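You operate a simulated robot arm through the tools that you are given. There is no shell and no other tool. Be economical: measure what you need, move in short steps, check, and stop when the job is done.

You run a simulated robot arm. Do the job below in one go: nothing can be reset, and whatever is moved stays where it is left.

## Task
Add the milk and the potato to the soup and cover it again.
Fine: round steel pot; all the milk from the yellow mug, which goes back; the lid waits on the cooling rack.

The check looks at the end state, three seconds after you hand in, the way a careful person would. Anything else that was tipped, shoved, dropped, spilled or broken makes it a failure. A push-on lid holds only when it is set on centred and level and pressed home; a screw cap is set on level and turned clockwise until tight.

## Robot
A 7-joint arm with a two-finger parallel gripper, fixed in place. Base frame: the origin is at the foot of the arm, x ahead of it, y to its left, z up; the work surface is at about z = 0.84. Readings come in m, degrees, newtons and seconds.
Its first joint turns from -166.0 to 166.0 degrees. Payload 4.4 kg.
The TCP is the grasp point between the finger pads, 0.023 m short of the fingertips. In the tool frame z runs along the fingers and y along their closing line. Largest opening 0.094 m; finger width 0.038, thickness 0.01; the body of the gripper, 0.054 by 0.096 m, starts 0.039 m behind the TCP.
Orientation is that of the tool frame in the base frame, as [roll, pitch, yaw] about the fixed x, y, z axes, in that order (R = Rz(yaw) Ry(pitch) Rx(roll)). With the fingers straight down and closing along the base's y, the tool's x points along the base's -x, its y along +y and its z along -z.

## Interface
- The arm moves only by the tool send_rows. Its argument "series" is a list that holds one entry, the list of rows, each a list of 7 numbers: the turn, a rotation vector about the base's x, y, z in degrees, then the shift along the base's x, y, z in m, then the closure in counts, from 0 (fully open) to 255 (shut). In form: [[[rx, ry, rz, dx, dy, dz, gripper], ...]]. A call has 1 to 12 rows; each row is the pose to reach, as a shift and turn from the pose commanded when the call began. A row lasts 0.2 s, in which the tool goes at most 0.05 m and 8.6 degrees; a call with a longer step from one row to the next is refused whole, and so is a gripper value outside its range. Where a pose cannot be reached the arm comes as near as it can. A force on the tool above 40 N (or 10 N above the force at the start of the call, whichever is more), or a blocked arm, ends the call early, and 0.2 s more pass. The fingers move at their own pace (about 0.072 m/s each) and stop on an object; they squeeze with about 39 N. The grip force told is the motor's: it shows also when the fingers shut on nothing. Time passes only in rows, and 0.2 s behind the last, so rows that repeat a pose let the fingers close. The reply holds the time, the measured pose of the TCP, the force on the tool along the base axes, the opening and the grip force, in the units named above and with some noise.
- Cameras (640 x 400 px; columns grow to the right, rows downward): "scene" is fixed at [0.2197, -0.5003, 1.5914]; the picture's right is [0.83, -0.55, 0.00], its down [-0.33, -0.50, -0.80] and it looks along [0.44, 0.66, -0.60] (base axes); focal length 349 px, centre (320, 200). "wrist" rides on the gripper at [-0.039, 0, -0.044] in the tool frame; the picture's right is [0.00, -1.00, 0.00], its down [0.97, 0.00, -0.24] and it looks along [0.24, 0.00, 0.97] (tool axes); focal length 218 px, centre (320, 200). There is no depth. A picture from a camera that has moved, and an enlarged one, comes with that camera's place and axes in the base frame and with its lens.
- get_image(camera): a new picture of that camera. The clock stands still meanwhile.
- close_up(camera, box): a new picture of the part [left, top, right, bottom] of that camera's present view, enlarged. The clock stands still meanwhile.
- job_done(): hands the job in; it is judged then, once.

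Go step by step. Nothing tells you positions but the pictures and the camera data: compare them with the known pose of the tool, close in by small moves and look again before you grip or let go. The budget is 120 turns and 84 pictures, counting those below and the enlarged ones. Unless the task says otherwise, let go and move clear before handing in, and close with one line.

The tools are called after "Emit:" by a JSON object that holds its "name" and its "arguments". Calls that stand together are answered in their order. send_rows: Moves the arm, as the interface text tells. Its arguments: {"type":"object","properties":{"series":{"type":"array"}},"required":["series"]} The other tools are called the same way: get_image (camera) takes a picture; close_up (camera, box) takes an enlarged picture of a part of a camera's view; job_done () hands the job in.

At the start:

```text
time_s: 0.0
tcp_pos: [0.7732, 0.3468, 1.2225]
tcp_rot: [179.8, 0.1, 179.9]
force: [0.1, -0.3, 0.3]
grip_width: 0.0941
gripper_force: 0.0
```

scene: 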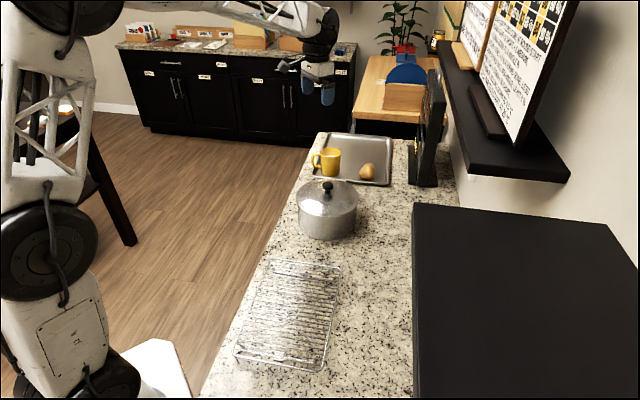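
wrist: 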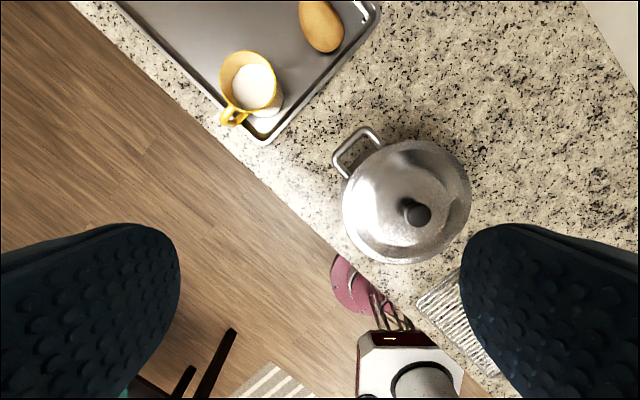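

I see the lidded pot near (0.72, 0.22), the yellow mug and potato on the tray beyond it, and the rack nearer the base. I'll take enlarged views to measure.

Emit:
{"name": "close_up", "arguments": {"camera": "scene", "box": [280, 120, 440, 250]}}

Emit:
{"name": "close_up", "arguments": {"camera": "scene", "box": [220, 240, 420, 380]}}

Emit:
{"name": "close_up", "arguments": {"camera": "wrist", "box": [190, 0, 510, 270]}}

```text
3.08 times, centred on (360, 185) of scene
camera zoom: at [0.2197, -0.5003, 1.5914], right [0.83, -0.55, 0.0], down [-0.33, -0.5, -0.8], along [0.44, 0.66, -0.6], focal length 1074 px, centre (197, 246)
```

zoom: 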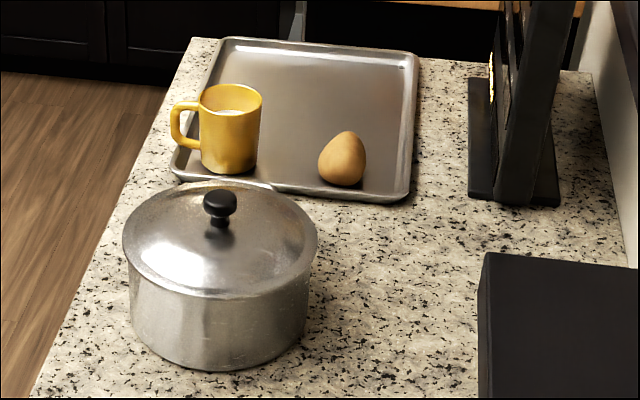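

```text
2.86 times, centred on (320, 310) of scene
camera zoom: at [0.2197, -0.5003, 1.5914], right [0.83, -0.55, 0.0], down [-0.33, -0.5, -0.8], along [0.44, 0.66, -0.6], focal length 998 px, centre (320, -114)
```

zoom: 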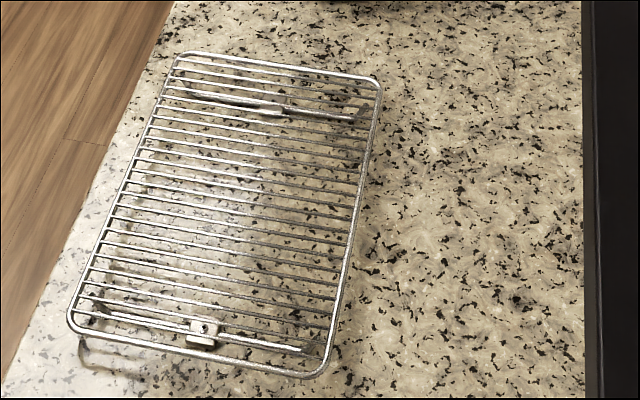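

```text
1.48 times, centred on (350, 135) of wrist
camera zoom: at [0.8128, 0.3443, 1.2661], right [0.0, -1.0, 0.0], down [-0.97, 0.0, 0.24], along [-0.24, 0.0, -0.97], focal length 323 px, centre (276, 296)
```

zoom: 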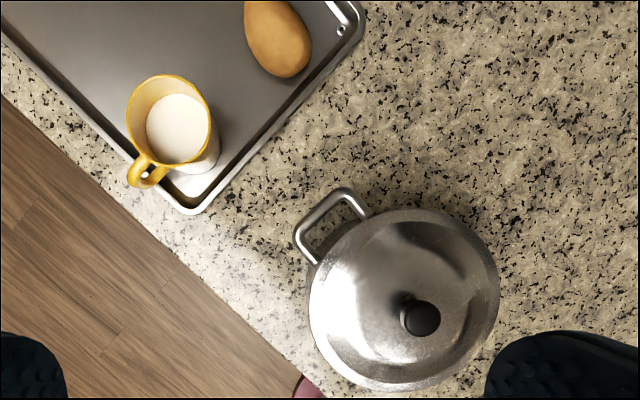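

The knob is at about (0.723, 0.214, 0.984), and the rack's centre is near (0.455, -0.025). I'll go above the knob and look again.

Emit:
{"name": "send_rows", "arguments": {"series": [[[0, 0, 0, -0.013, -0.033, -0.03, 0], [0, 0, 0, -0.025, -0.066, -0.06, 0], [0, 0, 0, -0.038, -0.1, -0.09, 0], [0, 0, 0, -0.05, -0.133, -0.12, 0], [0, 0, 0, -0.05, -0.133, -0.15, 0], [0, 0, 0, -0.05, -0.133, -0.15, 0]]]}}

Emit:
{"name": "get_image", "arguments": {"camera": "wrist"}}

Emit:
{"name": "get_image", "arguments": {"camera": "scene"}}

```text
time_s: 1.4
tcp_pos: [0.7247, 0.2122, 1.0717]
tcp_rot: [179.9, 0.1, -180.0]
force: [-0.8, 0.4, -0.1]
grip_width: 0.0941
gripper_force: 0.2
```

```text
78 pictures are left
camera wrist: at [0.7632, 0.2117, 1.1162], right [0.0, -1.0, 0.0], down [-0.97, 0.0, 0.24], along [-0.24, 0.0, -0.97], focal length 218 px, centre (320, 200)
```

wrist: 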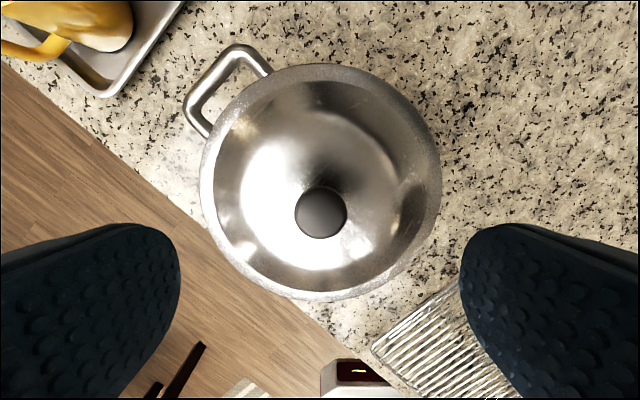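

```text
77 pictures are left
```

scene: 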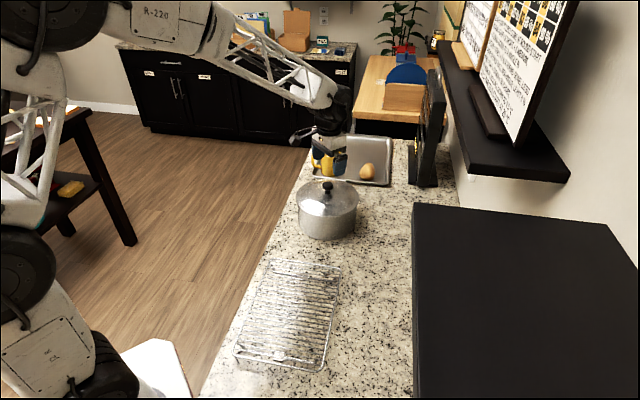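

The knob is directly below the TCP. I'll descend and close on it.

Emit:
{"name": "send_rows", "arguments": {"series": [[[0, 0, 0, 0, 0, -0.03, 0], [0, 0, 0, 0, 0, -0.06, 0], [0, 0, 0, 0, 0, -0.075, 0], [0, 0, 0, 0, 0, -0.083, 0], [0, 0, 0, 0, 0, -0.083, 0]]]}}

Emit:
{"name": "close_up", "arguments": {"camera": "scene", "box": [280, 120, 400, 250]}}

```text
time_s: 2.6
tcp_pos: [0.722, 0.2116, 0.9904]
tcp_rot: [179.9, 0.2, 180.0]
force: [0.5, 0.3, -0.3]
grip_width: 0.0938
gripper_force: 0.0
```

```text
3.08 times, centred on (340, 185) of scene
camera zoom: at [0.2197, -0.5003, 1.5914], right [0.83, -0.55, 0.0], down [-0.33, -0.5, -0.8], along [0.44, 0.66, -0.6], focal length 1074 px, centre (258, 246)
```

zoom: 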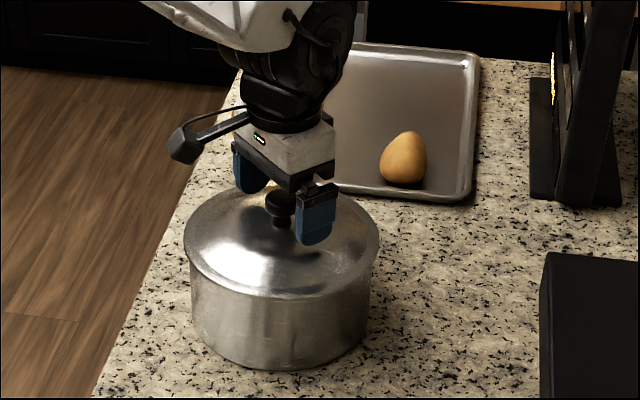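

Emit:
{"name": "send_rows", "arguments": {"series": [[[0, 0, 0, 0, 0, 0, 255], [0, 0, 0, 0, 0, 0, 255], [0, 0, 0, 0, 0, 0, 255], [0, 0, 0, 0, 0, 0, 255], [0, 0, 0, 0, 0, 0, 255]]]}}

Emit:
{"name": "send_rows", "arguments": {"series": [[[0, 0, 0, 0, 0, 0.01, 255], [0, 0, 0, 0, 0, 0.02, 255], [0, 0, 0, 0, 0, 0.04, 255], [0, 0, 0, 0, 0, 0.07, 255], [0, 0, 0, 0, 0, 0.1, 255], [0, 0, 0, 0, 0, 0.1, 255]]]}}

Emit:
{"name": "get_image", "arguments": {"camera": "scene"}}

Emit:
{"name": "get_image", "arguments": {"camera": "wrist"}}

```text
time_s: 3.8
tcp_pos: [0.7227, 0.2124, 0.9898]
tcp_rot: [180.0, 0.2, 180.0]
force: [0.1, 0.1, 0.5]
grip_width: 0.0326
gripper_force: 39.4
```

```text
time_s: 5.2
tcp_pos: [0.7227, 0.2115, 1.09]
tcp_rot: [-180.0, 0.1, 180.0]
force: [0.4, 0.0, -1.9]
grip_width: 0.0326
gripper_force: 39.0
```

```text
75 pictures are left
```

scene: 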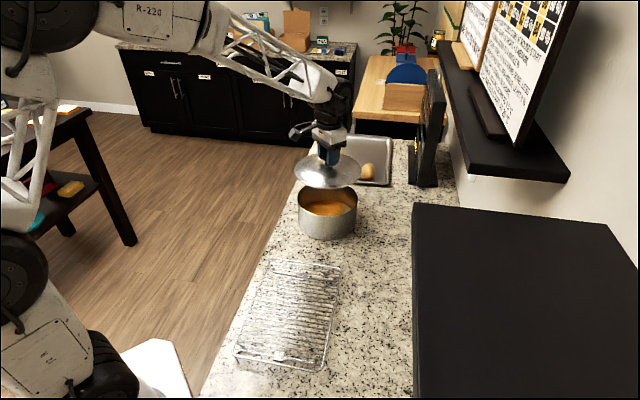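

```text
74 pictures are left
camera wrist: at [0.7626, 0.211, 1.1338], right [0.0, -1.0, 0.0], down [-0.97, 0.0, 0.24], along [-0.24, 0.0, -0.97], focal length 218 px, centre (320, 200)
```

wrist: 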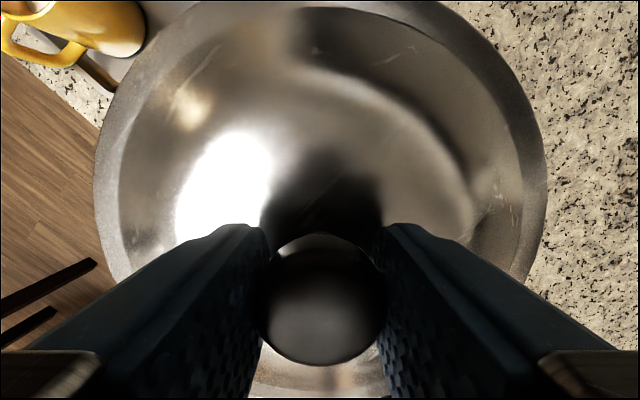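

The lid is held level. I'll carry it to above the rack's centre.

Emit:
{"name": "send_rows", "arguments": {"series": [[[0, 0, 0, -0.03, -0.026, 0, 255], [0, 0, 0, -0.06, -0.053, 0, 255], [0, 0, 0, -0.09, -0.08, 0, 255], [0, 0, 0, -0.12, -0.106, 0, 255], [0, 0, 0, -0.15, -0.133, 0, 255], [0, 0, 0, -0.18, -0.159, 0, 255], [0, 0, 0, -0.21, -0.186, 0, 255], [0, 0, 0, -0.24, -0.212, 0, 255], [0, 0, 0, -0.268, -0.237, 0, 255], [0, 0, 0, -0.268, -0.237, -0.04, 255], [0, 0, 0, -0.268, -0.237, -0.08, 255], [0, 0, 0, -0.268, -0.237, -0.12, 255]]]}}

Emit:
{"name": "close_up", "arguments": {"camera": "scene", "box": [180, 160, 420, 390]}}

Emit:
{"name": "get_image", "arguments": {"camera": "wrist"}}

```text
time_s: 7.8
tcp_pos: [0.4549, -0.0253, 0.9689]
tcp_rot: [179.9, 0.2, -179.9]
force: [-0.4, -0.9, -1.2]
grip_width: 0.0323
gripper_force: 39.3
```

```text
1.74 times, centred on (300, 275) of scene
camera zoom: at [0.2197, -0.5003, 1.5914], right [0.83, -0.55, 0.0], down [-0.33, -0.5, -0.8], along [0.44, 0.66, -0.6], focal length 607 px, centre (355, 70)
```

zoom: 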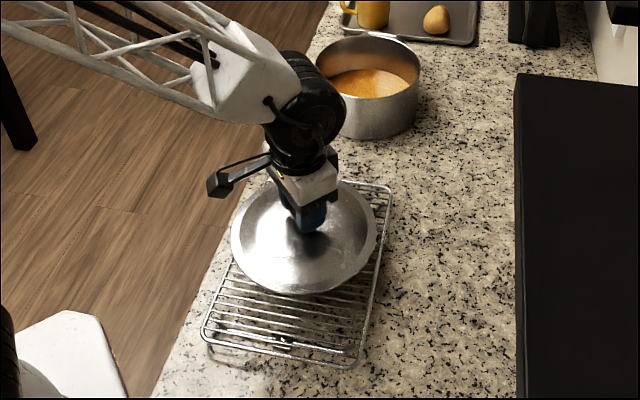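

```text
72 pictures are left
camera wrist: at [0.4941, -0.0255, 1.0118], right [0.0, -1.0, 0.0], down [-0.97, 0.0, 0.24], along [-0.24, 0.0, -0.97], focal length 218 px, centre (320, 200)
```

wrist: 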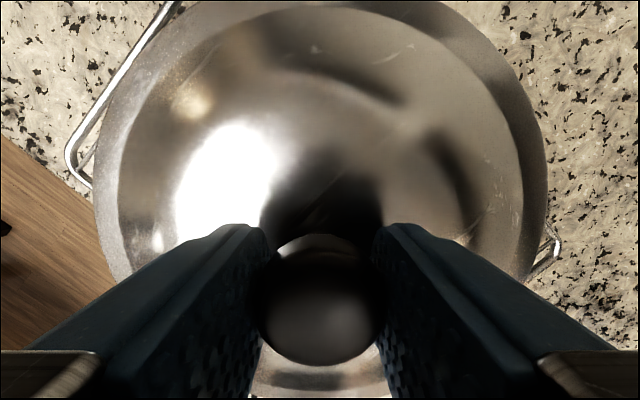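

Emit:
{"name": "send_rows", "arguments": {"series": [[[0, 0, 0, 0, 0, -0.02, 255], [0, 0, 0, 0, 0, -0.035, 255], [0, 0, 0, 0, 0, -0.04, 255], [0, 0, 0, 0, 0, -0.044, 255]]]}}

Emit:
{"name": "close_up", "arguments": {"camera": "scene", "box": [230, 220, 350, 340]}}

```text
time_s: 8.8
tcp_pos: [0.4556, -0.0243, 0.9259]
tcp_rot: [179.9, 0.2, -180.0]
force: [-5.2, 1.5, 11.0]
grip_width: 0.0323
gripper_force: 39.0
```

```text
3.33 times, centred on (290, 280) of scene
camera zoom: at [0.2197, -0.5003, 1.5914], right [0.83, -0.55, 0.0], down [-0.33, -0.5, -0.8], along [0.44, 0.66, -0.6], focal length 1164 px, centre (420, -67)
```

zoom: 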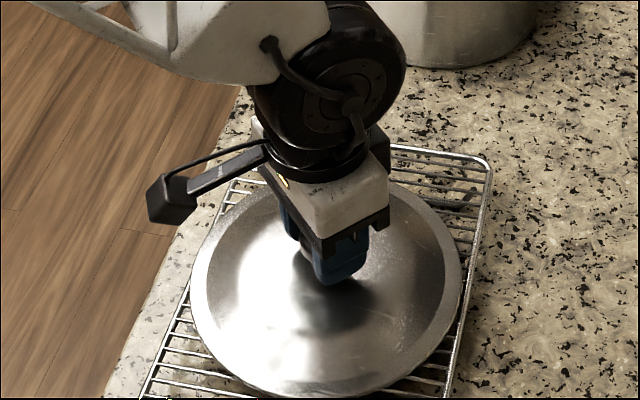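

The lid is touching the rack. I'll release it and rise.

Emit:
{"name": "send_rows", "arguments": {"series": [[[0, 0, 0, 0, 0, 0.001, 255], [0, 0, 0, 0, 0, 0.001, 150], [0, 0, 0, 0, 0, 0.001, 0], [0, 0, 0, 0, 0, 0.001, 0], [0, 0, 0, 0, 0, 0.001, 0], [0, 0, 0, 0, 0, 0.03, 0], [0, 0, 0, 0, 0, 0.07, 0], [0, 0, 0, 0, 0, 0.12, 0], [0, 0, 0, 0, 0, 0.17, 0], [0, 0, 0, 0, 0, 0.22, 0], [0, 0, 0, 0, 0, 0.22, 0]]]}}

Emit:
{"name": "get_image", "arguments": {"camera": "scene"}}

Emit:
{"name": "get_image", "arguments": {"camera": "wrist"}}

Emit:
{"name": "close_up", "arguments": {"camera": "scene", "box": [290, 130, 410, 250]}}

```text
time_s: 11.2
tcp_pos: [0.4532, -0.0243, 1.1446]
tcp_rot: [180.0, 0.1, 180.0]
force: [-0.4, 0.2, -0.5]
grip_width: 0.0939
gripper_force: 0.1
```

```text
70 pictures are left
```

scene: 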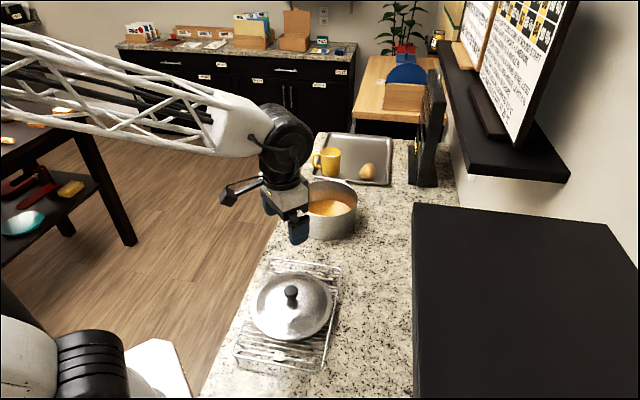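

```text
69 pictures are left
camera wrist: at [0.4935, -0.0251, 1.1881], right [0.0, -1.0, 0.0], down [-0.97, 0.0, 0.24], along [-0.24, 0.0, -0.97], focal length 218 px, centre (320, 200)
```

wrist: 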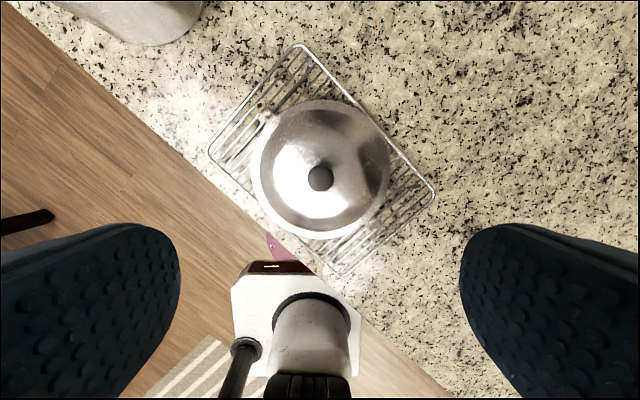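

```text
3.33 times, centred on (350, 190) of scene
camera zoom: at [0.2197, -0.5003, 1.5914], right [0.83, -0.55, 0.0], down [-0.33, -0.5, -0.8], along [0.44, 0.66, -0.6], focal length 1164 px, centre (220, 233)
```

zoom: 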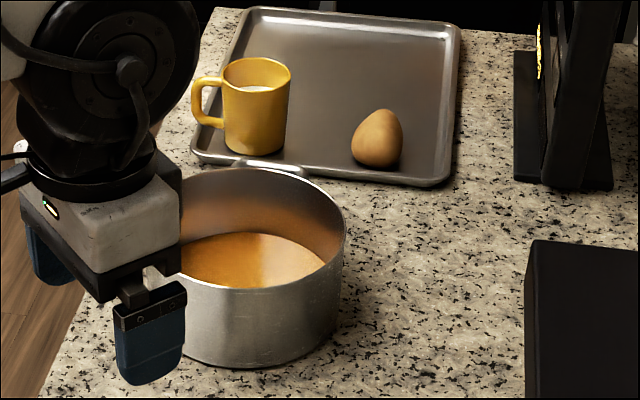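

The lid rests well on the rack and the pot is open. The mug's handle points off the counter, so I'll take the mug body from the -y side with a nearly horizontal tool; first I'll yaw the wrist.

Emit:
{"name": "send_rows", "arguments": {"series": [[[0, 0, 8.25, 0.02, 0, 0, 0], [0, 0, 16.5, 0.04, 0, 0, 0], [0, 0, 24.75, 0.06, 0, 0, 0], [0, 0, 33, 0.08, 0, 0, 0], [0, 0, 41.25, 0.1, 0, 0, 0], [0, 0, 49.5, 0.12, 0, 0, 0], [0, 0, 57.75, 0.14, 0, 0.01, 0], [0, 0, 66, 0.17, 0, 0.02, 0], [0, 0, 74.25, 0.2, 0, 0.03, 0], [0, 0, 82.5, 0.23, 0, 0.04, 0], [0, 0, 90.75, 0.26, 0, 0.05, 0], [0, 0, 99, 0.3, 0, 0.05, 0]]]}}

Emit:
{"name": "send_rows", "arguments": {"series": [[[8.2, 1.3, 0, 0, 0, 0, 0], [16.3, 2.6, 0, 0, 0, 0, 0], [24.5, 3.9, 0, 0, 0, 0, 0], [32.6, 5.2, 0, 0, 0, 0, 0], [40.8, 6.5, 0, 0, 0, 0, 0], [48.9, 7.7, 0, 0, 0, 0, 0], [57.1, 9.0, 0, 0, 0, 0, 0], [65.2, 10.3, 0, 0, 0, 0, 0], [69.1, 10.9, 0, 0, 0, 0, 0], [69.1, 10.9, 0, 0, 0, 0, 0]]]}}

Emit:
{"name": "get_image", "arguments": {"camera": "scene"}}

Emit:
{"name": "get_image", "arguments": {"camera": "wrist"}}

```text
time_s: 13.8
tcp_pos: [0.7554, -0.0257, 1.1967]
tcp_rot: [179.9, 0.1, -80.9]
force: [-0.4, 0.9, -0.1]
grip_width: 0.0941
gripper_force: 0.0
```

```text
time_s: 16.0
tcp_pos: [0.749, 0.0113, 1.2759]
tcp_rot: [-163.8, 66.3, -63.7]
force: [-0.7, -0.5, -0.3]
grip_width: 0.094
gripper_force: 0.1
```

```text
67 pictures are left
```

scene: 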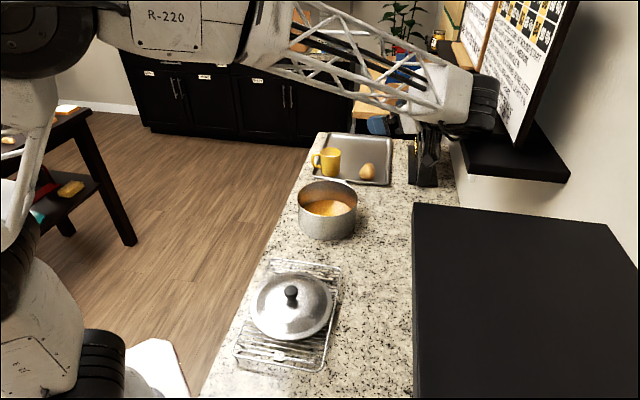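

```text
66 pictures are left
camera wrist: at [0.7483, -0.0153, 1.3286], right [0.97, 0.2, 0.11], down [0.21, -0.57, -0.8], along [-0.09, 0.8, -0.59], focal length 218 px, centre (320, 200)
```

wrist: 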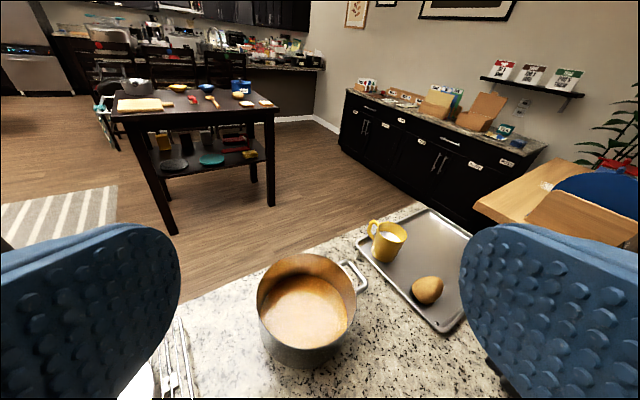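

The arm stopped a little short of that pose. I'll see whether the same orientation is reachable farther out, in front of the mug.

Emit:
{"name": "send_rows", "arguments": {"series": [[[0, 0, 0, 0.02, 0.038, 0, 0], [0, 0, 0, 0.04, 0.076, 0, 0], [0, 0, 0, 0.06, 0.114, -0.01, 0], [0, 0, 0, 0.08, 0.15, -0.02, 0], [0, 0, 0, 0.1, 0.19, -0.035, 0], [0, 0, 0, 0.12, 0.225, -0.05, 0], [0, 0, 0, 0.14, 0.25, -0.065, 0], [0, 0, 0, 0.165, 0.265, -0.085, 0], [0, 0, 0, 0.165, 0.265, -0.085, 0]]]}}

Emit:
{"name": "get_image", "arguments": {"camera": "scene"}}

Emit:
{"name": "get_image", "arguments": {"camera": "wrist"}}

```text
time_s: 17.0
tcp_pos: [0.8222, 0.1049, 1.2745]
tcp_rot: [-161.1, 67.0, -63.7]
force: [0.0, 1.2, 0.0]
grip_width: 0.0939
gripper_force: 0.1
stopped in row 4: the force on the tool passed its limit (the readings are from after the stop); the commanded pose is now the measured one
```

```text
65 pictures are left
```

scene: 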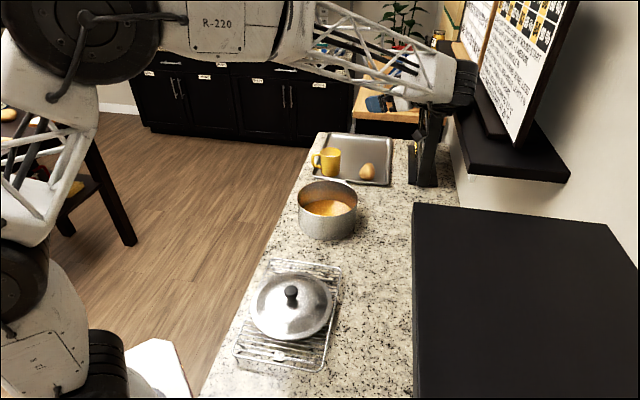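

```text
64 pictures are left
camera wrist: at [0.8211, 0.0777, 1.3264], right [0.98, 0.15, 0.13], down [0.19, -0.56, -0.81], along [-0.05, 0.81, -0.58], focal length 218 px, centre (320, 200)
```

wrist: 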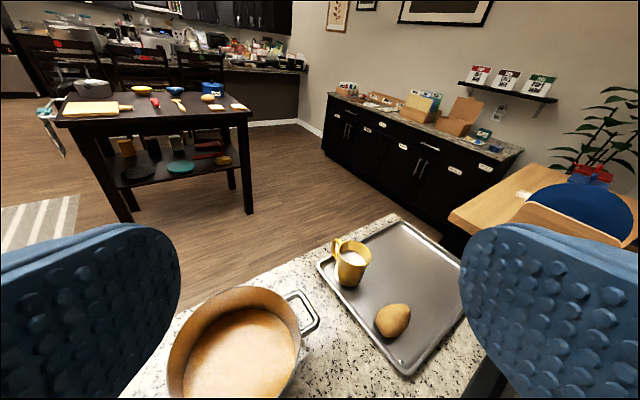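

The wrist probably met the wall shelf, though nothing looks disturbed. I'll look closely at the mug and the shelf before moving away.

Emit:
{"name": "close_up", "arguments": {"camera": "wrist", "box": [300, 210, 440, 350]}}

Emit:
{"name": "close_up", "arguments": {"camera": "scene", "box": [340, 0, 580, 220]}}

```text
2.86 times, centred on (370, 280) of wrist
camera zoom: at [0.8211, 0.0777, 1.3264], right [0.98, 0.15, 0.13], down [0.19, -0.56, -0.81], along [-0.05, 0.81, -0.58], focal length 624 px, centre (177, -29)
```

zoom: 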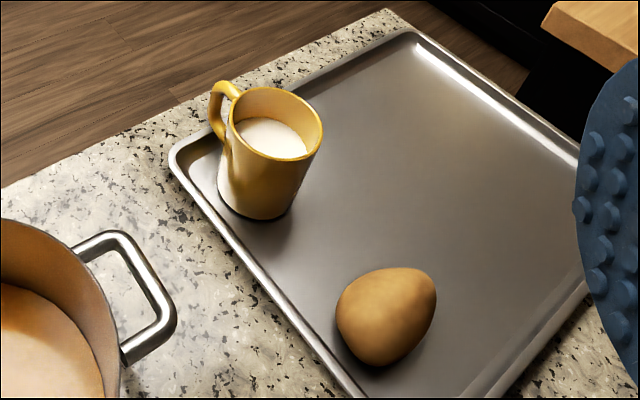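

```text
1.82 times, centred on (460, 110) of scene
camera zoom: at [0.2197, -0.5003, 1.5914], right [0.83, -0.55, 0.0], down [-0.33, -0.5, -0.8], along [0.44, 0.66, -0.6], focal length 635 px, centre (66, 364)
```

zoom: 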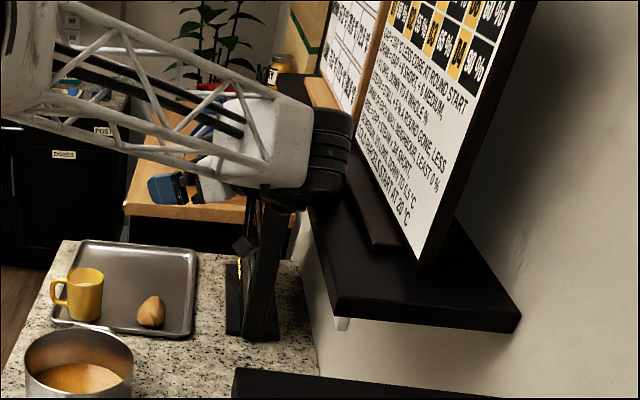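

Nothing appears disturbed. I'll back away from the shelf and turn the tool down again; I'd rather pour by gripping the mug from above, tilted, and I'll test the pour pose empty first.

Emit:
{"name": "send_rows", "arguments": {"series": [[[0, 0, 0, -0.02, 0.02, 0, 0], [-8.5, -0.9, 0, -0.04, 0.04, 0, 0], [-17, -1.75, 0, -0.06, 0.06, 0, 0], [-25.5, -2.6, 0, -0.08, 0.08, 0, 0], [-34, -3.5, 0, -0.1, 0.09, 0, 0], [-42.4, -4.4, 0, -0.1, 0.1, 0, 0], [-50.9, -5.2, 0, -0.1, 0.1, 0, 0], [-59.4, -6.1, 0, -0.1, 0.1, 0, 0], [-67.9, -7.0, 0, -0.1, 0.1, 0, 0], [-67.9, -7.0, 0, -0.1, 0.1, 0, 0]]]}}

Emit:
{"name": "get_image", "arguments": {"camera": "scene"}}

```text
time_s: 19.2
tcp_pos: [0.7239, 0.2039, 1.2676]
tcp_rot: [179.9, 0.2, -76.7]
force: [-0.8, -0.4, 0.1]
grip_width: 0.0939
gripper_force: 0.0
```

```text
61 pictures are left
```

scene: 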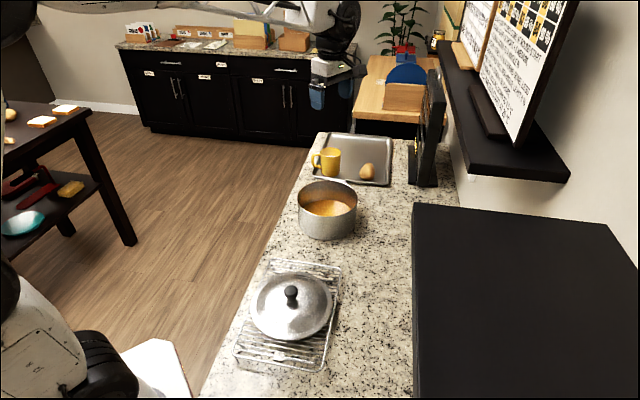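

Nothing is disturbed. I'll unwind the yaw and carry on to the candidate pour yaw, to test its reach empty above the pot.

Emit:
{"name": "send_rows", "arguments": {"series": [[[0, 0, -8.5, 0, 0, 0, 0], [0, 0, -17, 0, 0, 0, 0], [0, 0, -25.5, 0, 0, 0, 0], [0, 0, -34, 0, 0, 0, 0], [0, 0, -42.5, 0, 0, 0, 0], [0, 0, -51, 0, 0, 0, 0], [0, 0, -59.5, 0, 0, 0, 0], [0, 0, -68, 0, 0, 0, 0], [0, 0, -76.5, 0, 0, 0, 0], [0, 0, -85, 0, 0, 0, 0], [0, 0, -93.5, 0, 0, 0, 0], [0, 0, -102, 0, 0, 0, 0]]]}}

Emit:
{"name": "send_rows", "arguments": {"series": [[[0, 0, -8.5, 0, 0, 0, 0], [0, 0, -17, 0, 0, 0, 0], [0, 0, -25.5, 0, 0, 0, 0], [0, 0, -34, 0, 0, 0, 0], [0, 0, -42.5, 0, 0, 0, 0], [0, 0, -51, 0, 0, 0, 0], [0, 0, -59.5, 0, 0, 0, 0], [0, 0, -68, 0, 0, 0, 0], [0, 0, -76.5, 0, 0, 0, 0], [0, 0, -85, 0, 0, 0, 0], [0, 0, -93.5, 0, 0, 0, 0], [0, 0, -102, 0, 0, 0, 0]]]}}

Emit:
{"name": "send_rows", "arguments": {"series": [[[0, 0, -8, 0, 0, 0, 0], [0, 0, -16, 0, 0, 0, 0], [0, 0, -24, 0, 0, 0, 0], [0, 0, -32, 0, 0, 0, 0], [0, 0, -39.3, 0, 0, 0, 0], [0, 0, -39.3, 0, 0, 0, 0]]]}}

```text
time_s: 21.8
tcp_pos: [0.7242, 0.2036, 1.2687]
tcp_rot: [179.9, 0.3, -178.9]
force: [0.6, 0.7, 0.1]
grip_width: 0.094
gripper_force: 0.0
```

```text
time_s: 24.4
tcp_pos: [0.7236, 0.2028, 1.2692]
tcp_rot: [180.0, 0.3, 79.1]
force: [-0.2, 0.7, 1.0]
grip_width: 0.0939
gripper_force: 0.0
```

```text
time_s: 25.8
tcp_pos: [0.7238, 0.2028, 1.2677]
tcp_rot: [180.0, 0.2, 39.8]
force: [0.6, 0.0, -0.3]
grip_width: 0.0941
gripper_force: 0.0
```

Emit:
{"name": "send_rows", "arguments": {"series": [[[5.1, -6.2, 0, 0, 0, 0, 0], [10.2, -12.4, 0, 0, 0, 0, 0], [15.3, -18.5, 0, 0, 0, 0, 0], [20.5, -24.6, 0, 0, 0, 0, 0], [25.6, -30.7, 0, 0, 0, 0, 0], [30.7, -36.9, 0, 0, 0, 0, 0], [35.8, -43, 0, 0, 0, 0, 0], [41, -49.2, 0, 0, 0, 0, 0], [46.1, -55.3, 0, 0, 0, 0, 0], [51.2, -61.4, 0, 0, 0, 0, 0], [56.3, -67.6, 0, 0, 0, 0, 0], [61.4, -73.7, 0, 0, 0, 0, 0]]]}}

Emit:
{"name": "get_image", "arguments": {"camera": "scene"}}

```text
time_s: 28.4
tcp_pos: [0.7236, 0.2034, 1.2684]
tcp_rot: [1.0, -84.2, -141.2]
force: [-1.0, 0.0, 0.3]
grip_width: 0.0937
gripper_force: 0.1
```

```text
60 pictures are left
```

scene: 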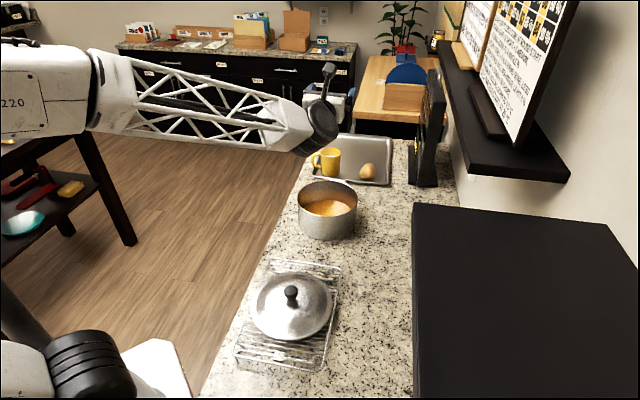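

The pour pose is reachable. I'll check it lower down, at pouring height.

Emit:
{"name": "send_rows", "arguments": {"series": [[[0, 0, 0, 0, 0, -0.04, 0], [0, 0, 0, 0, 0, -0.08, 0], [0, 0, 0, 0, 0, -0.12, 0], [0, 0, 0, 0, 0, -0.16, 0], [0, 0, 0, 0, 0, -0.19, 0], [0, 0, 0, 0, 0, -0.19, 0]]]}}

Emit:
{"name": "get_image", "arguments": {"camera": "scene"}}

```text
time_s: 29.8
tcp_pos: [0.7234, 0.2025, 1.0789]
tcp_rot: [1.0, -84.3, -141.3]
force: [-0.1, -0.6, 0.0]
grip_width: 0.094
gripper_force: 0.0
```

```text
59 pictures are left
```

scene: 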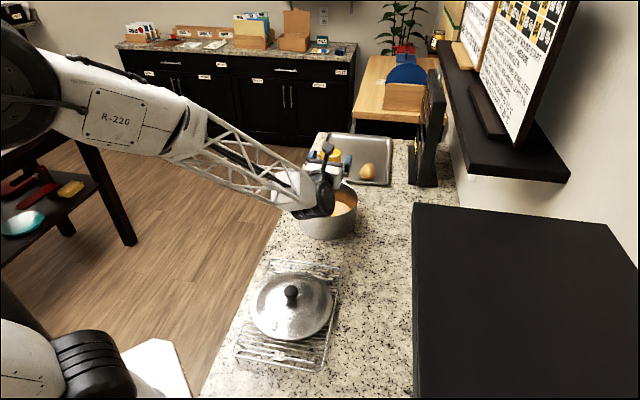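

Good. I'll unwind to tool-down at height, then yaw to the mug's gripping azimuth.

Emit:
{"name": "send_rows", "arguments": {"series": [[[-5.1, 6.2, 0, 0, 0, 0.04, 0], [-10.2, 12.4, 0, 0, 0, 0.08, 0], [-15.3, 18.5, 0, 0, 0, 0.12, 0], [-20.5, 24.6, 0, 0, 0, 0.15, 0], [-25.6, 30.7, 0, 0, 0, 0.15, 0], [-30.7, 36.9, 0, 0, 0, 0.15, 0], [-35.8, 43, 0, 0, 0, 0.15, 0], [-41, 49.2, 0, 0, 0, 0.15, 0], [-46.1, 55.3, 0, 0, 0, 0.15, 0], [-51.2, 61.4, 0, 0, 0, 0.15, 0], [-56.3, 67.6, 0, 0, 0, 0.15, 0], [-61.4, 73.7, 0, 0, 0, 0.15, 0]]]}}

Emit:
{"name": "send_rows", "arguments": {"series": [[[0, 0, 8.5, 0.01, 0.02, 0, 0], [0, 0, 17, 0.02, 0.04, 0, 0], [0, 0, 25.5, 0.03, 0.06, 0, 0], [0, 0, 34, 0.04, 0.08, 0, 0], [0, 0, 42.5, 0.05, 0.1, 0, 0], [0, 0, 51, 0.06, 0.12, 0, 0], [0, 0, 59.5, 0.07, 0.14, 0, 0], [0, 0, 68, 0.08, 0.16, 0, 0], [0, 0, 76.5, 0.08, 0.18, 0, 0], [0, 0, 85, 0.08, 0.2, 0, 0], [0, 0, 93.5, 0.08, 0.22, 0, 0], [0, 0, 102, 0.08, 0.24, 0, 0]]]}}

Emit:
{"name": "send_rows", "arguments": {"series": [[[0, 0, 7, 0.0, 0, 0, 0], [0, 0, 14, 0.0, 0, 0, 0], [0, 0, 21.2, 0.0, 0, 0, 0], [0, 0, 21.2, 0.0, 0, 0, 0]]]}}

Emit:
{"name": "get_image", "arguments": {"camera": "wrist"}}

```text
time_s: 32.4
tcp_pos: [0.7227, 0.2033, 1.229]
tcp_rot: [179.7, 0.5, 39.9]
force: [-0.3, 0.1, 0.1]
grip_width: 0.094
gripper_force: 0.0
```

```text
time_s: 35.0
tcp_pos: [0.8037, 0.4439, 1.2287]
tcp_rot: [179.9, 0.2, 142.0]
force: [-0.4, 0.6, 0.1]
grip_width: 0.0939
gripper_force: 0.1
```

```text
time_s: 36.0
tcp_pos: [0.8038, 0.4438, 1.2283]
tcp_rot: [179.9, 0.4, 163.2]
force: [-0.5, -0.3, 0.4]
grip_width: 0.0941
gripper_force: 0.0
```

```text
58 pictures are left
camera wrist: at [0.8415, 0.4318, 1.2721], right [-0.29, -0.96, 0.0], down [-0.93, 0.28, 0.24], along [-0.22, 0.07, -0.97], focal length 218 px, centre (320, 200)
```

wrist: 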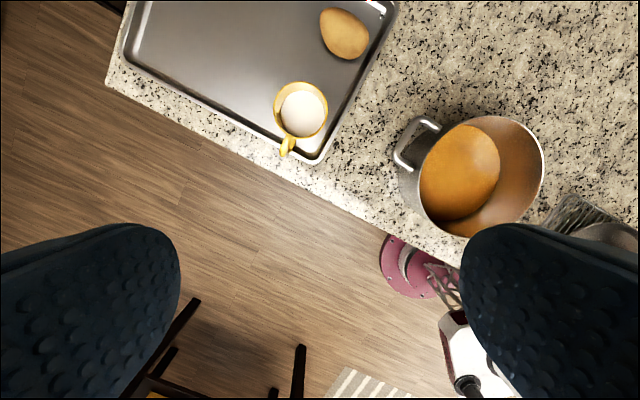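

Emit:
{"name": "close_up", "arguments": {"camera": "wrist", "box": [250, 60, 370, 180]}}

Emit:
{"name": "close_up", "arguments": {"camera": "scene", "box": [300, 130, 400, 200]}}

```text
3.33 times, centred on (310, 120) of wrist
camera zoom: at [0.8415, 0.4318, 1.2721], right [-0.29, -0.96, 0.0], down [-0.93, 0.28, 0.24], along [-0.22, 0.07, -0.97], focal length 728 px, centre (353, 467)
```

zoom: 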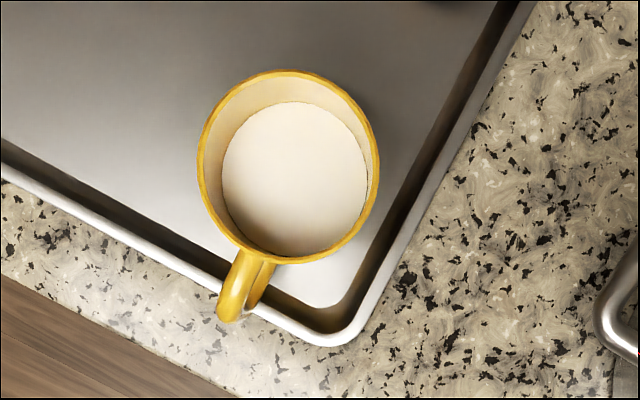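

```text
5.71 times, centred on (350, 165) of scene
camera zoom: at [0.2197, -0.5003, 1.5914], right [0.83, -0.55, 0.0], down [-0.33, -0.5, -0.8], along [0.44, 0.66, -0.6], focal length 1995 px, centre (149, 400)
```

zoom: 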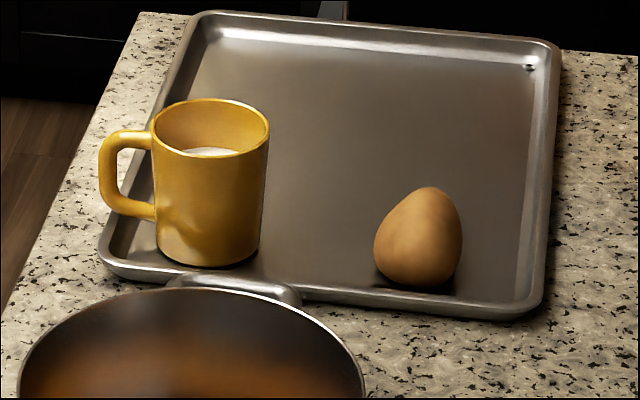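

The mug's rim centre is about (0.902, 0.443, 0.937), 77 mm across, with its handle at azimuth of about 143°. I'll turn the tool to face opposite the handle, tilt it 30° and come in above.

Emit:
{"name": "send_rows", "arguments": {"series": [[[0, 0, -7, 0.0, 0, 0, 0], [0, 0, -14, 0.0, 0, 0, 0], [0, 0, -20.2, 0.0, 0, 0, 0]]]}}

Emit:
{"name": "send_rows", "arguments": {"series": [[[-4.5, -6, 0, 0.01, 0.007, 0, 0], [-9, -12, 0, 0.02, 0.014, -0.03, 0], [-13.5, -18, 0, 0.03, 0.021, -0.07, 0], [-18.06, -23.96, 0, 0.04, 0.028, -0.11, 0], [-18.06, -23.96, 0, 0.05, 0.035, -0.14, 0], [-18.06, -23.96, 0, 0.05, 0.035, -0.17, 0], [-18.06, -23.96, 0, 0.05, 0.035, -0.17, 0]]]}}

Emit:
{"name": "get_image", "arguments": {"camera": "wrist"}}

Emit:
{"name": "close_up", "arguments": {"camera": "scene", "box": [270, 80, 410, 200]}}

```text
time_s: 36.8
tcp_pos: [0.8041, 0.4436, 1.2283]
tcp_rot: [179.9, 0.3, 142.8]
force: [-0.2, -0.2, 0.0]
grip_width: 0.0941
gripper_force: 0.1
```

```text
time_s: 38.4
tcp_pos: [0.8532, 0.4784, 1.0574]
tcp_rot: [179.8, 30.3, 143.0]
force: [0.4, 0.4, 0.0]
grip_width: 0.0939
gripper_force: 0.0
```

```text
55 pictures are left
camera wrist: at [0.8635, 0.4707, 1.1148], right [-0.6, -0.8, 0.0], down [-0.77, 0.58, -0.28], along [0.23, -0.17, -0.96], focal length 218 px, centre (320, 200)
```

wrist: 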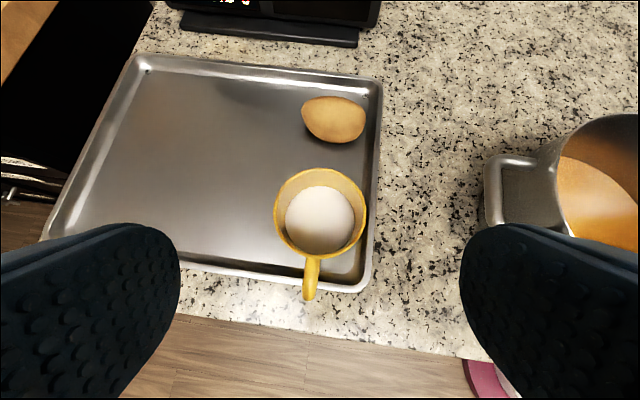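

```text
3.33 times, centred on (340, 140) of scene
camera zoom: at [0.2197, -0.5003, 1.5914], right [0.83, -0.55, 0.0], down [-0.33, -0.5, -0.8], along [0.44, 0.66, -0.6], focal length 1164 px, centre (253, 400)
```

zoom: 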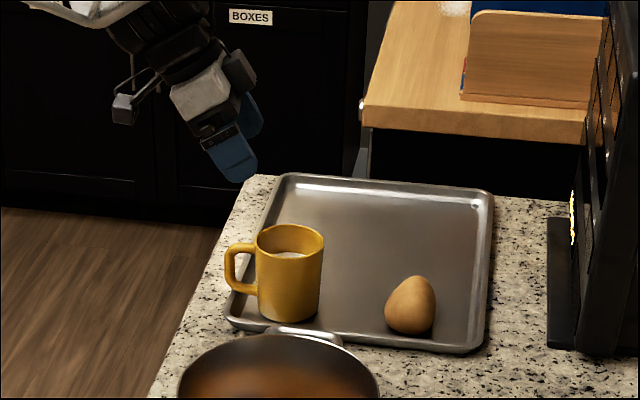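

The mug is laterally centred between the fingers, with the handle toward the palm side. I'll go down along the tool axis most of the way and check.

Emit:
{"name": "send_rows", "arguments": {"series": [[[0, 0, 0, 0, 0, -0.03, 0], [0, 0, 0, 0.01, -0.0075, -0.06, 0], [0, 0, 0, 0.022, -0.0165, -0.09, 0], [0, 0, 0, 0.032, -0.024, -0.112, 0], [0, 0, 0, 0.032, -0.024, -0.112, 0]]]}}

Emit:
{"name": "get_image", "arguments": {"camera": "wrist"}}

Emit:
{"name": "close_up", "arguments": {"camera": "scene", "box": [280, 100, 400, 200]}}

```text
time_s: 39.6
tcp_pos: [0.8861, 0.4555, 0.9466]
tcp_rot: [179.8, 30.3, 142.8]
force: [0.1, 0.3, -0.6]
grip_width: 0.094
gripper_force: 0.0
```

```text
53 pictures are left
camera wrist: at [0.8963, 0.4477, 1.0032], right [-0.6, -0.8, 0.0], down [-0.77, 0.58, -0.28], along [0.23, -0.17, -0.96], focal length 218 px, centre (320, 200)
```

wrist: 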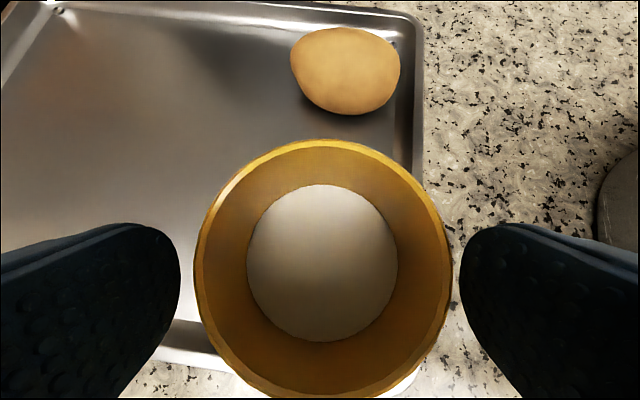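

```text
4.00 times, centred on (340, 150) of scene
camera zoom: at [0.2197, -0.5003, 1.5914], right [0.83, -0.55, 0.0], down [-0.33, -0.5, -0.8], along [0.44, 0.66, -0.6], focal length 1397 px, centre (240, 400)
```

zoom: 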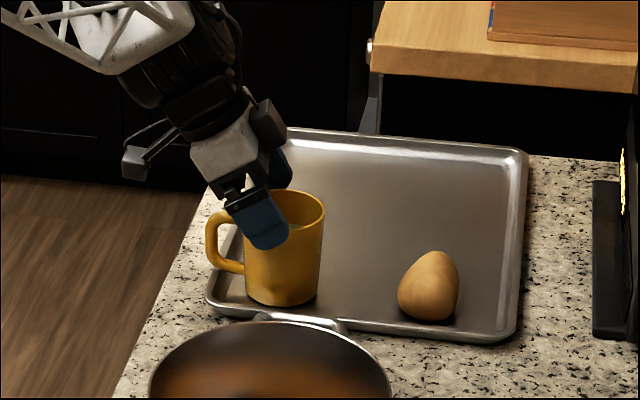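

Well centred. Now the last 30 mm, then close.

Emit:
{"name": "send_rows", "arguments": {"series": [[[0, 0, 0, 0.005, -0.0038, -0.01, 0], [0, 0, 0, 0.009, -0.0068, -0.02, 0], [0, 0, 0, 0.012, -0.009, -0.031, 0], [0, 0, 0, 0.012, -0.009, -0.031, 0]]]}}

Emit:
{"name": "close_up", "arguments": {"camera": "scene", "box": [280, 100, 400, 200]}}

```text
time_s: 40.6
tcp_pos: [0.8988, 0.4461, 0.9136]
tcp_rot: [179.7, 30.3, 142.9]
force: [-1.1, 0.1, 0.1]
grip_width: 0.0938
gripper_force: 0.1
```

```text
4.00 times, centred on (340, 150) of scene
camera zoom: at [0.2197, -0.5003, 1.5914], right [0.83, -0.55, 0.0], down [-0.33, -0.5, -0.8], along [0.44, 0.66, -0.6], focal length 1397 px, centre (240, 400)
```

zoom: 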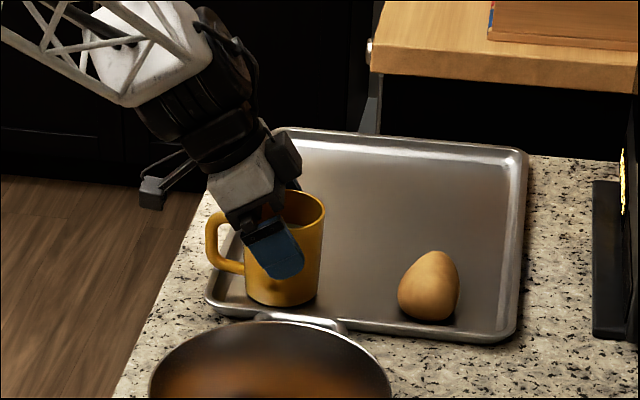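

Emit:
{"name": "send_rows", "arguments": {"series": [[[0, 0, 0, 0, 0, 0, 60], [0, 0, 0, 0, 0, 0, 255], [0, 0, 0, 0, 0, 0, 255], [0, 0, 0, 0, 0, 0, 255]]]}}

Emit:
{"name": "send_rows", "arguments": {"series": [[[0, 0, 0, 0, 0, 0.004, 255], [0, 0, 0, 0, 0, 0.01, 255], [0, 0, 0, 0, 0, 0.02, 255], [0, 0, 0, 0, 0, 0.03, 255], [0, 0, 0, 0, 0, 0.03, 255]]]}}

Emit:
{"name": "close_up", "arguments": {"camera": "scene", "box": [280, 100, 400, 200]}}

Emit:
{"name": "get_image", "arguments": {"camera": "wrist"}}

```text
time_s: 41.6
tcp_pos: [0.8993, 0.4466, 0.9164]
tcp_rot: [179.8, 30.4, 142.8]
force: [1.6, 0.6, 0.2]
grip_width: 0.078
gripper_force: 39.5
```

```text
time_s: 42.8
tcp_pos: [0.898, 0.4444, 0.9428]
tcp_rot: [179.8, 30.3, 142.8]
force: [0.1, 0.0, -4.9]
grip_width: 0.0782
gripper_force: 39.1
```

```text
4.00 times, centred on (340, 150) of scene
camera zoom: at [0.2197, -0.5003, 1.5914], right [0.83, -0.55, 0.0], down [-0.33, -0.5, -0.8], along [0.44, 0.66, -0.6], focal length 1397 px, centre (240, 400)
```

zoom: 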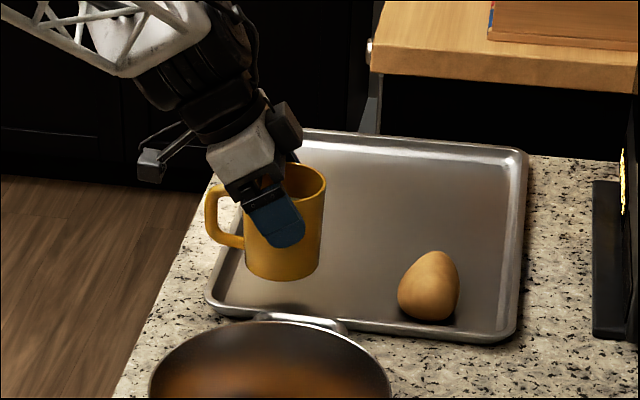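

```text
49 pictures are left
camera wrist: at [0.9073, 0.4377, 1.0018], right [-0.6, -0.8, 0.0], down [-0.77, 0.58, -0.28], along [0.23, -0.17, -0.96], focal length 218 px, centre (320, 200)
```

wrist: 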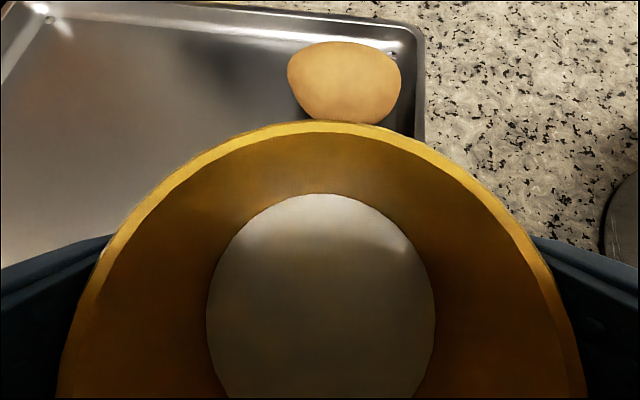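

The mug is lifted level. I'll raise it and carry it toward the pot.

Emit:
{"name": "send_rows", "arguments": {"series": [[[0, 0, 0, 0, 0, 0.015, 255], [0, 0, 0, 0, 0, 0.04, 255], [0, 0, 0, 0, 0, 0.07, 255], [0, 0, 0, 0, 0, 0.1, 255], [0, 0, 0, -0.01, -0.01, 0.13, 255], [0, 0, 0, -0.025, -0.025, 0.155, 255], [0, 0, 0, -0.045, -0.045, 0.18, 255], [0, 0, 0, -0.065, -0.07, 0.2, 255], [0, 0, 0, -0.085, -0.095, 0.215, 255], [0, 0, 0, -0.105, -0.12, 0.225, 255], [0, 0, 0, -0.12, -0.14, 0.23, 255], [0, 0, 0, -0.13, -0.15, 0.23, 255]]]}}

Emit:
{"name": "send_rows", "arguments": {"series": [[[0, 0, -2, 0, 0, 0, 255], [0, 0, -6, 0, 0, 0, 255], [0, 0, -11, 0, 0, 0, 255], [0, 0, -16, 0, 0, 0, 255], [0, 0, -21, 0, 0, 0, 255], [0, 0, -26, 0, 0, 0, 255], [0, 0, -31, 0, 0, 0, 255], [0, 0, -36, 0, 0, 0, 255], [0, 0, -41, 0, 0, 0, 255], [0, 0, -46, 0, 0, 0, 255], [0, 0, -51, 0, 0, 0, 255], [0, 0, -55, 0, 0, 0, 255]]]}}

Emit:
{"name": "get_image", "arguments": {"camera": "scene"}}

```text
time_s: 45.4
tcp_pos: [0.7664, 0.2951, 1.175]
tcp_rot: [179.9, 30.2, 142.9]
force: [0.3, -0.1, -5.0]
grip_width: 0.0782
gripper_force: 39.3
```

```text
time_s: 48.0
tcp_pos: [0.7677, 0.2947, 1.1753]
tcp_rot: [179.8, 30.2, 87.9]
force: [0.4, -0.5, -4.3]
grip_width: 0.0782
gripper_force: 39.3
```

```text
48 pictures are left
```

scene: 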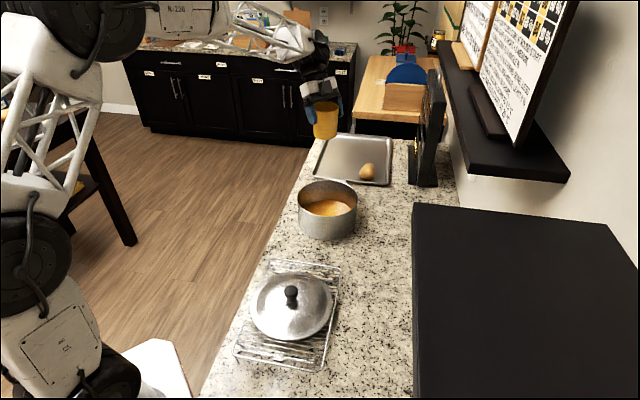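

Emit:
{"name": "send_rows", "arguments": {"series": [[[0, 0, -2, 0, 0, 0, 255], [0, 0, -6, -0.003, -0.007, 0, 255], [0, 0, -11, -0.006, -0.014, 0, 255], [0, 0, -16, -0.01, -0.022, 0, 255], [0, 0, -21, -0.014, -0.03, 0, 255], [0, 0, -26, -0.018, -0.04, 0, 255], [0, 0, -31, -0.022, -0.05, -0.01, 255], [0, 0, -36, -0.026, -0.06, -0.025, 255], [0, 0, -41, -0.03, -0.07, -0.045, 255], [0, 0, -45, -0.03, -0.07, -0.065, 255], [0, 0, -48, -0.03, -0.07, -0.085, 255], [0, 0, -48, -0.03, -0.07, -0.1, 255]]]}}

Emit:
{"name": "get_image", "arguments": {"camera": "scene"}}

Emit:
{"name": "get_image", "arguments": {"camera": "wrist"}}

```text
time_s: 50.6
tcp_pos: [0.7382, 0.2249, 1.0749]
tcp_rot: [179.8, 30.1, 39.8]
force: [-0.1, 0.7, -3.2]
grip_width: 0.0783
gripper_force: 38.5
```

```text
47 pictures are left
```

scene: 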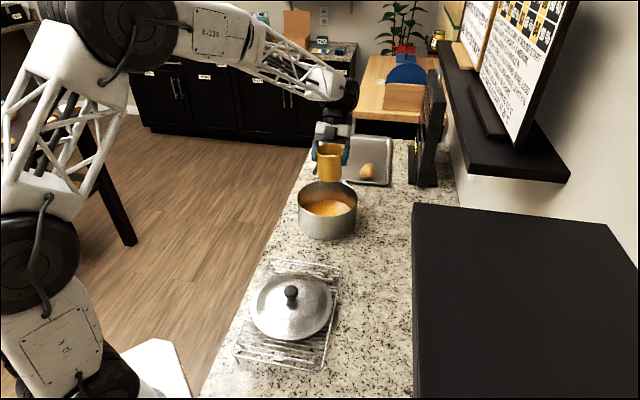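

```text
46 pictures are left
camera wrist: at [0.7295, 0.2174, 1.1321], right [-0.64, 0.77, 0.0], down [0.74, 0.62, -0.28], along [-0.21, -0.18, -0.96], focal length 218 px, centre (320, 200)
```

wrist: 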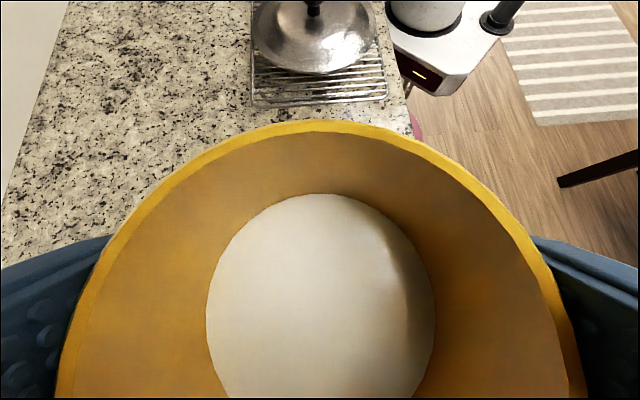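

In position above the pot. I'll start tilting slowly.

Emit:
{"name": "send_rows", "arguments": {"series": [[[2.6, -3.1, 0, 0, 0, 0, 255], [5.1, -6.1, 0, 0, 0, 0, 255], [7.7, -9.2, 0, 0, 0, 0, 255], [10.3, -12.3, 0, 0, 0, 0, 255], [12.9, -15.3, 0, 0, 0, 0, 255], [15.4, -18.4, 0, 0, 0, 0, 255], [18, -21.4, 0, 0, 0, 0, 255], [20.6, -24.5, 0, 0, 0, 0, 255], [22.5, -26.8, 0, 0, 0, 0, 255], [22.5, -26.8, 0, 0, 0, 0, 255]]]}}

Emit:
{"name": "close_up", "arguments": {"camera": "scene", "box": [270, 90, 410, 250]}}

Emit:
{"name": "get_image", "arguments": {"camera": "wrist"}}

```text
time_s: 52.8
tcp_pos: [0.7374, 0.226, 1.0754]
tcp_rot: [179.8, -4.7, 40.0]
force: [-0.4, 0.0, -3.5]
grip_width: 0.0782
gripper_force: 39.2
```

```text
2.50 times, centred on (340, 170) of scene
camera zoom: at [0.2197, -0.5003, 1.5914], right [0.83, -0.55, 0.0], down [-0.33, -0.5, -0.8], along [0.44, 0.66, -0.6], focal length 873 px, centre (270, 275)
```

zoom: 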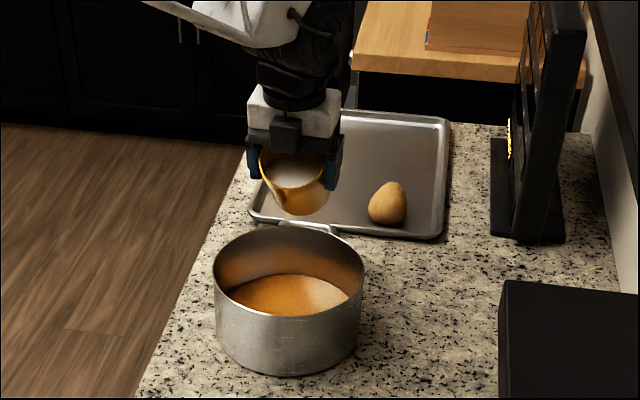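

```text
44 pictures are left
camera wrist: at [0.7058, 0.1978, 1.1151], right [-0.64, 0.77, 0.0], down [0.73, 0.61, 0.32], along [0.25, 0.2, -0.95], focal length 218 px, centre (320, 200)
```

wrist: 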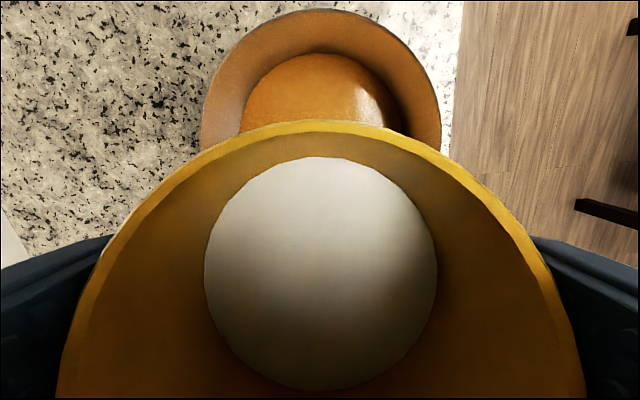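

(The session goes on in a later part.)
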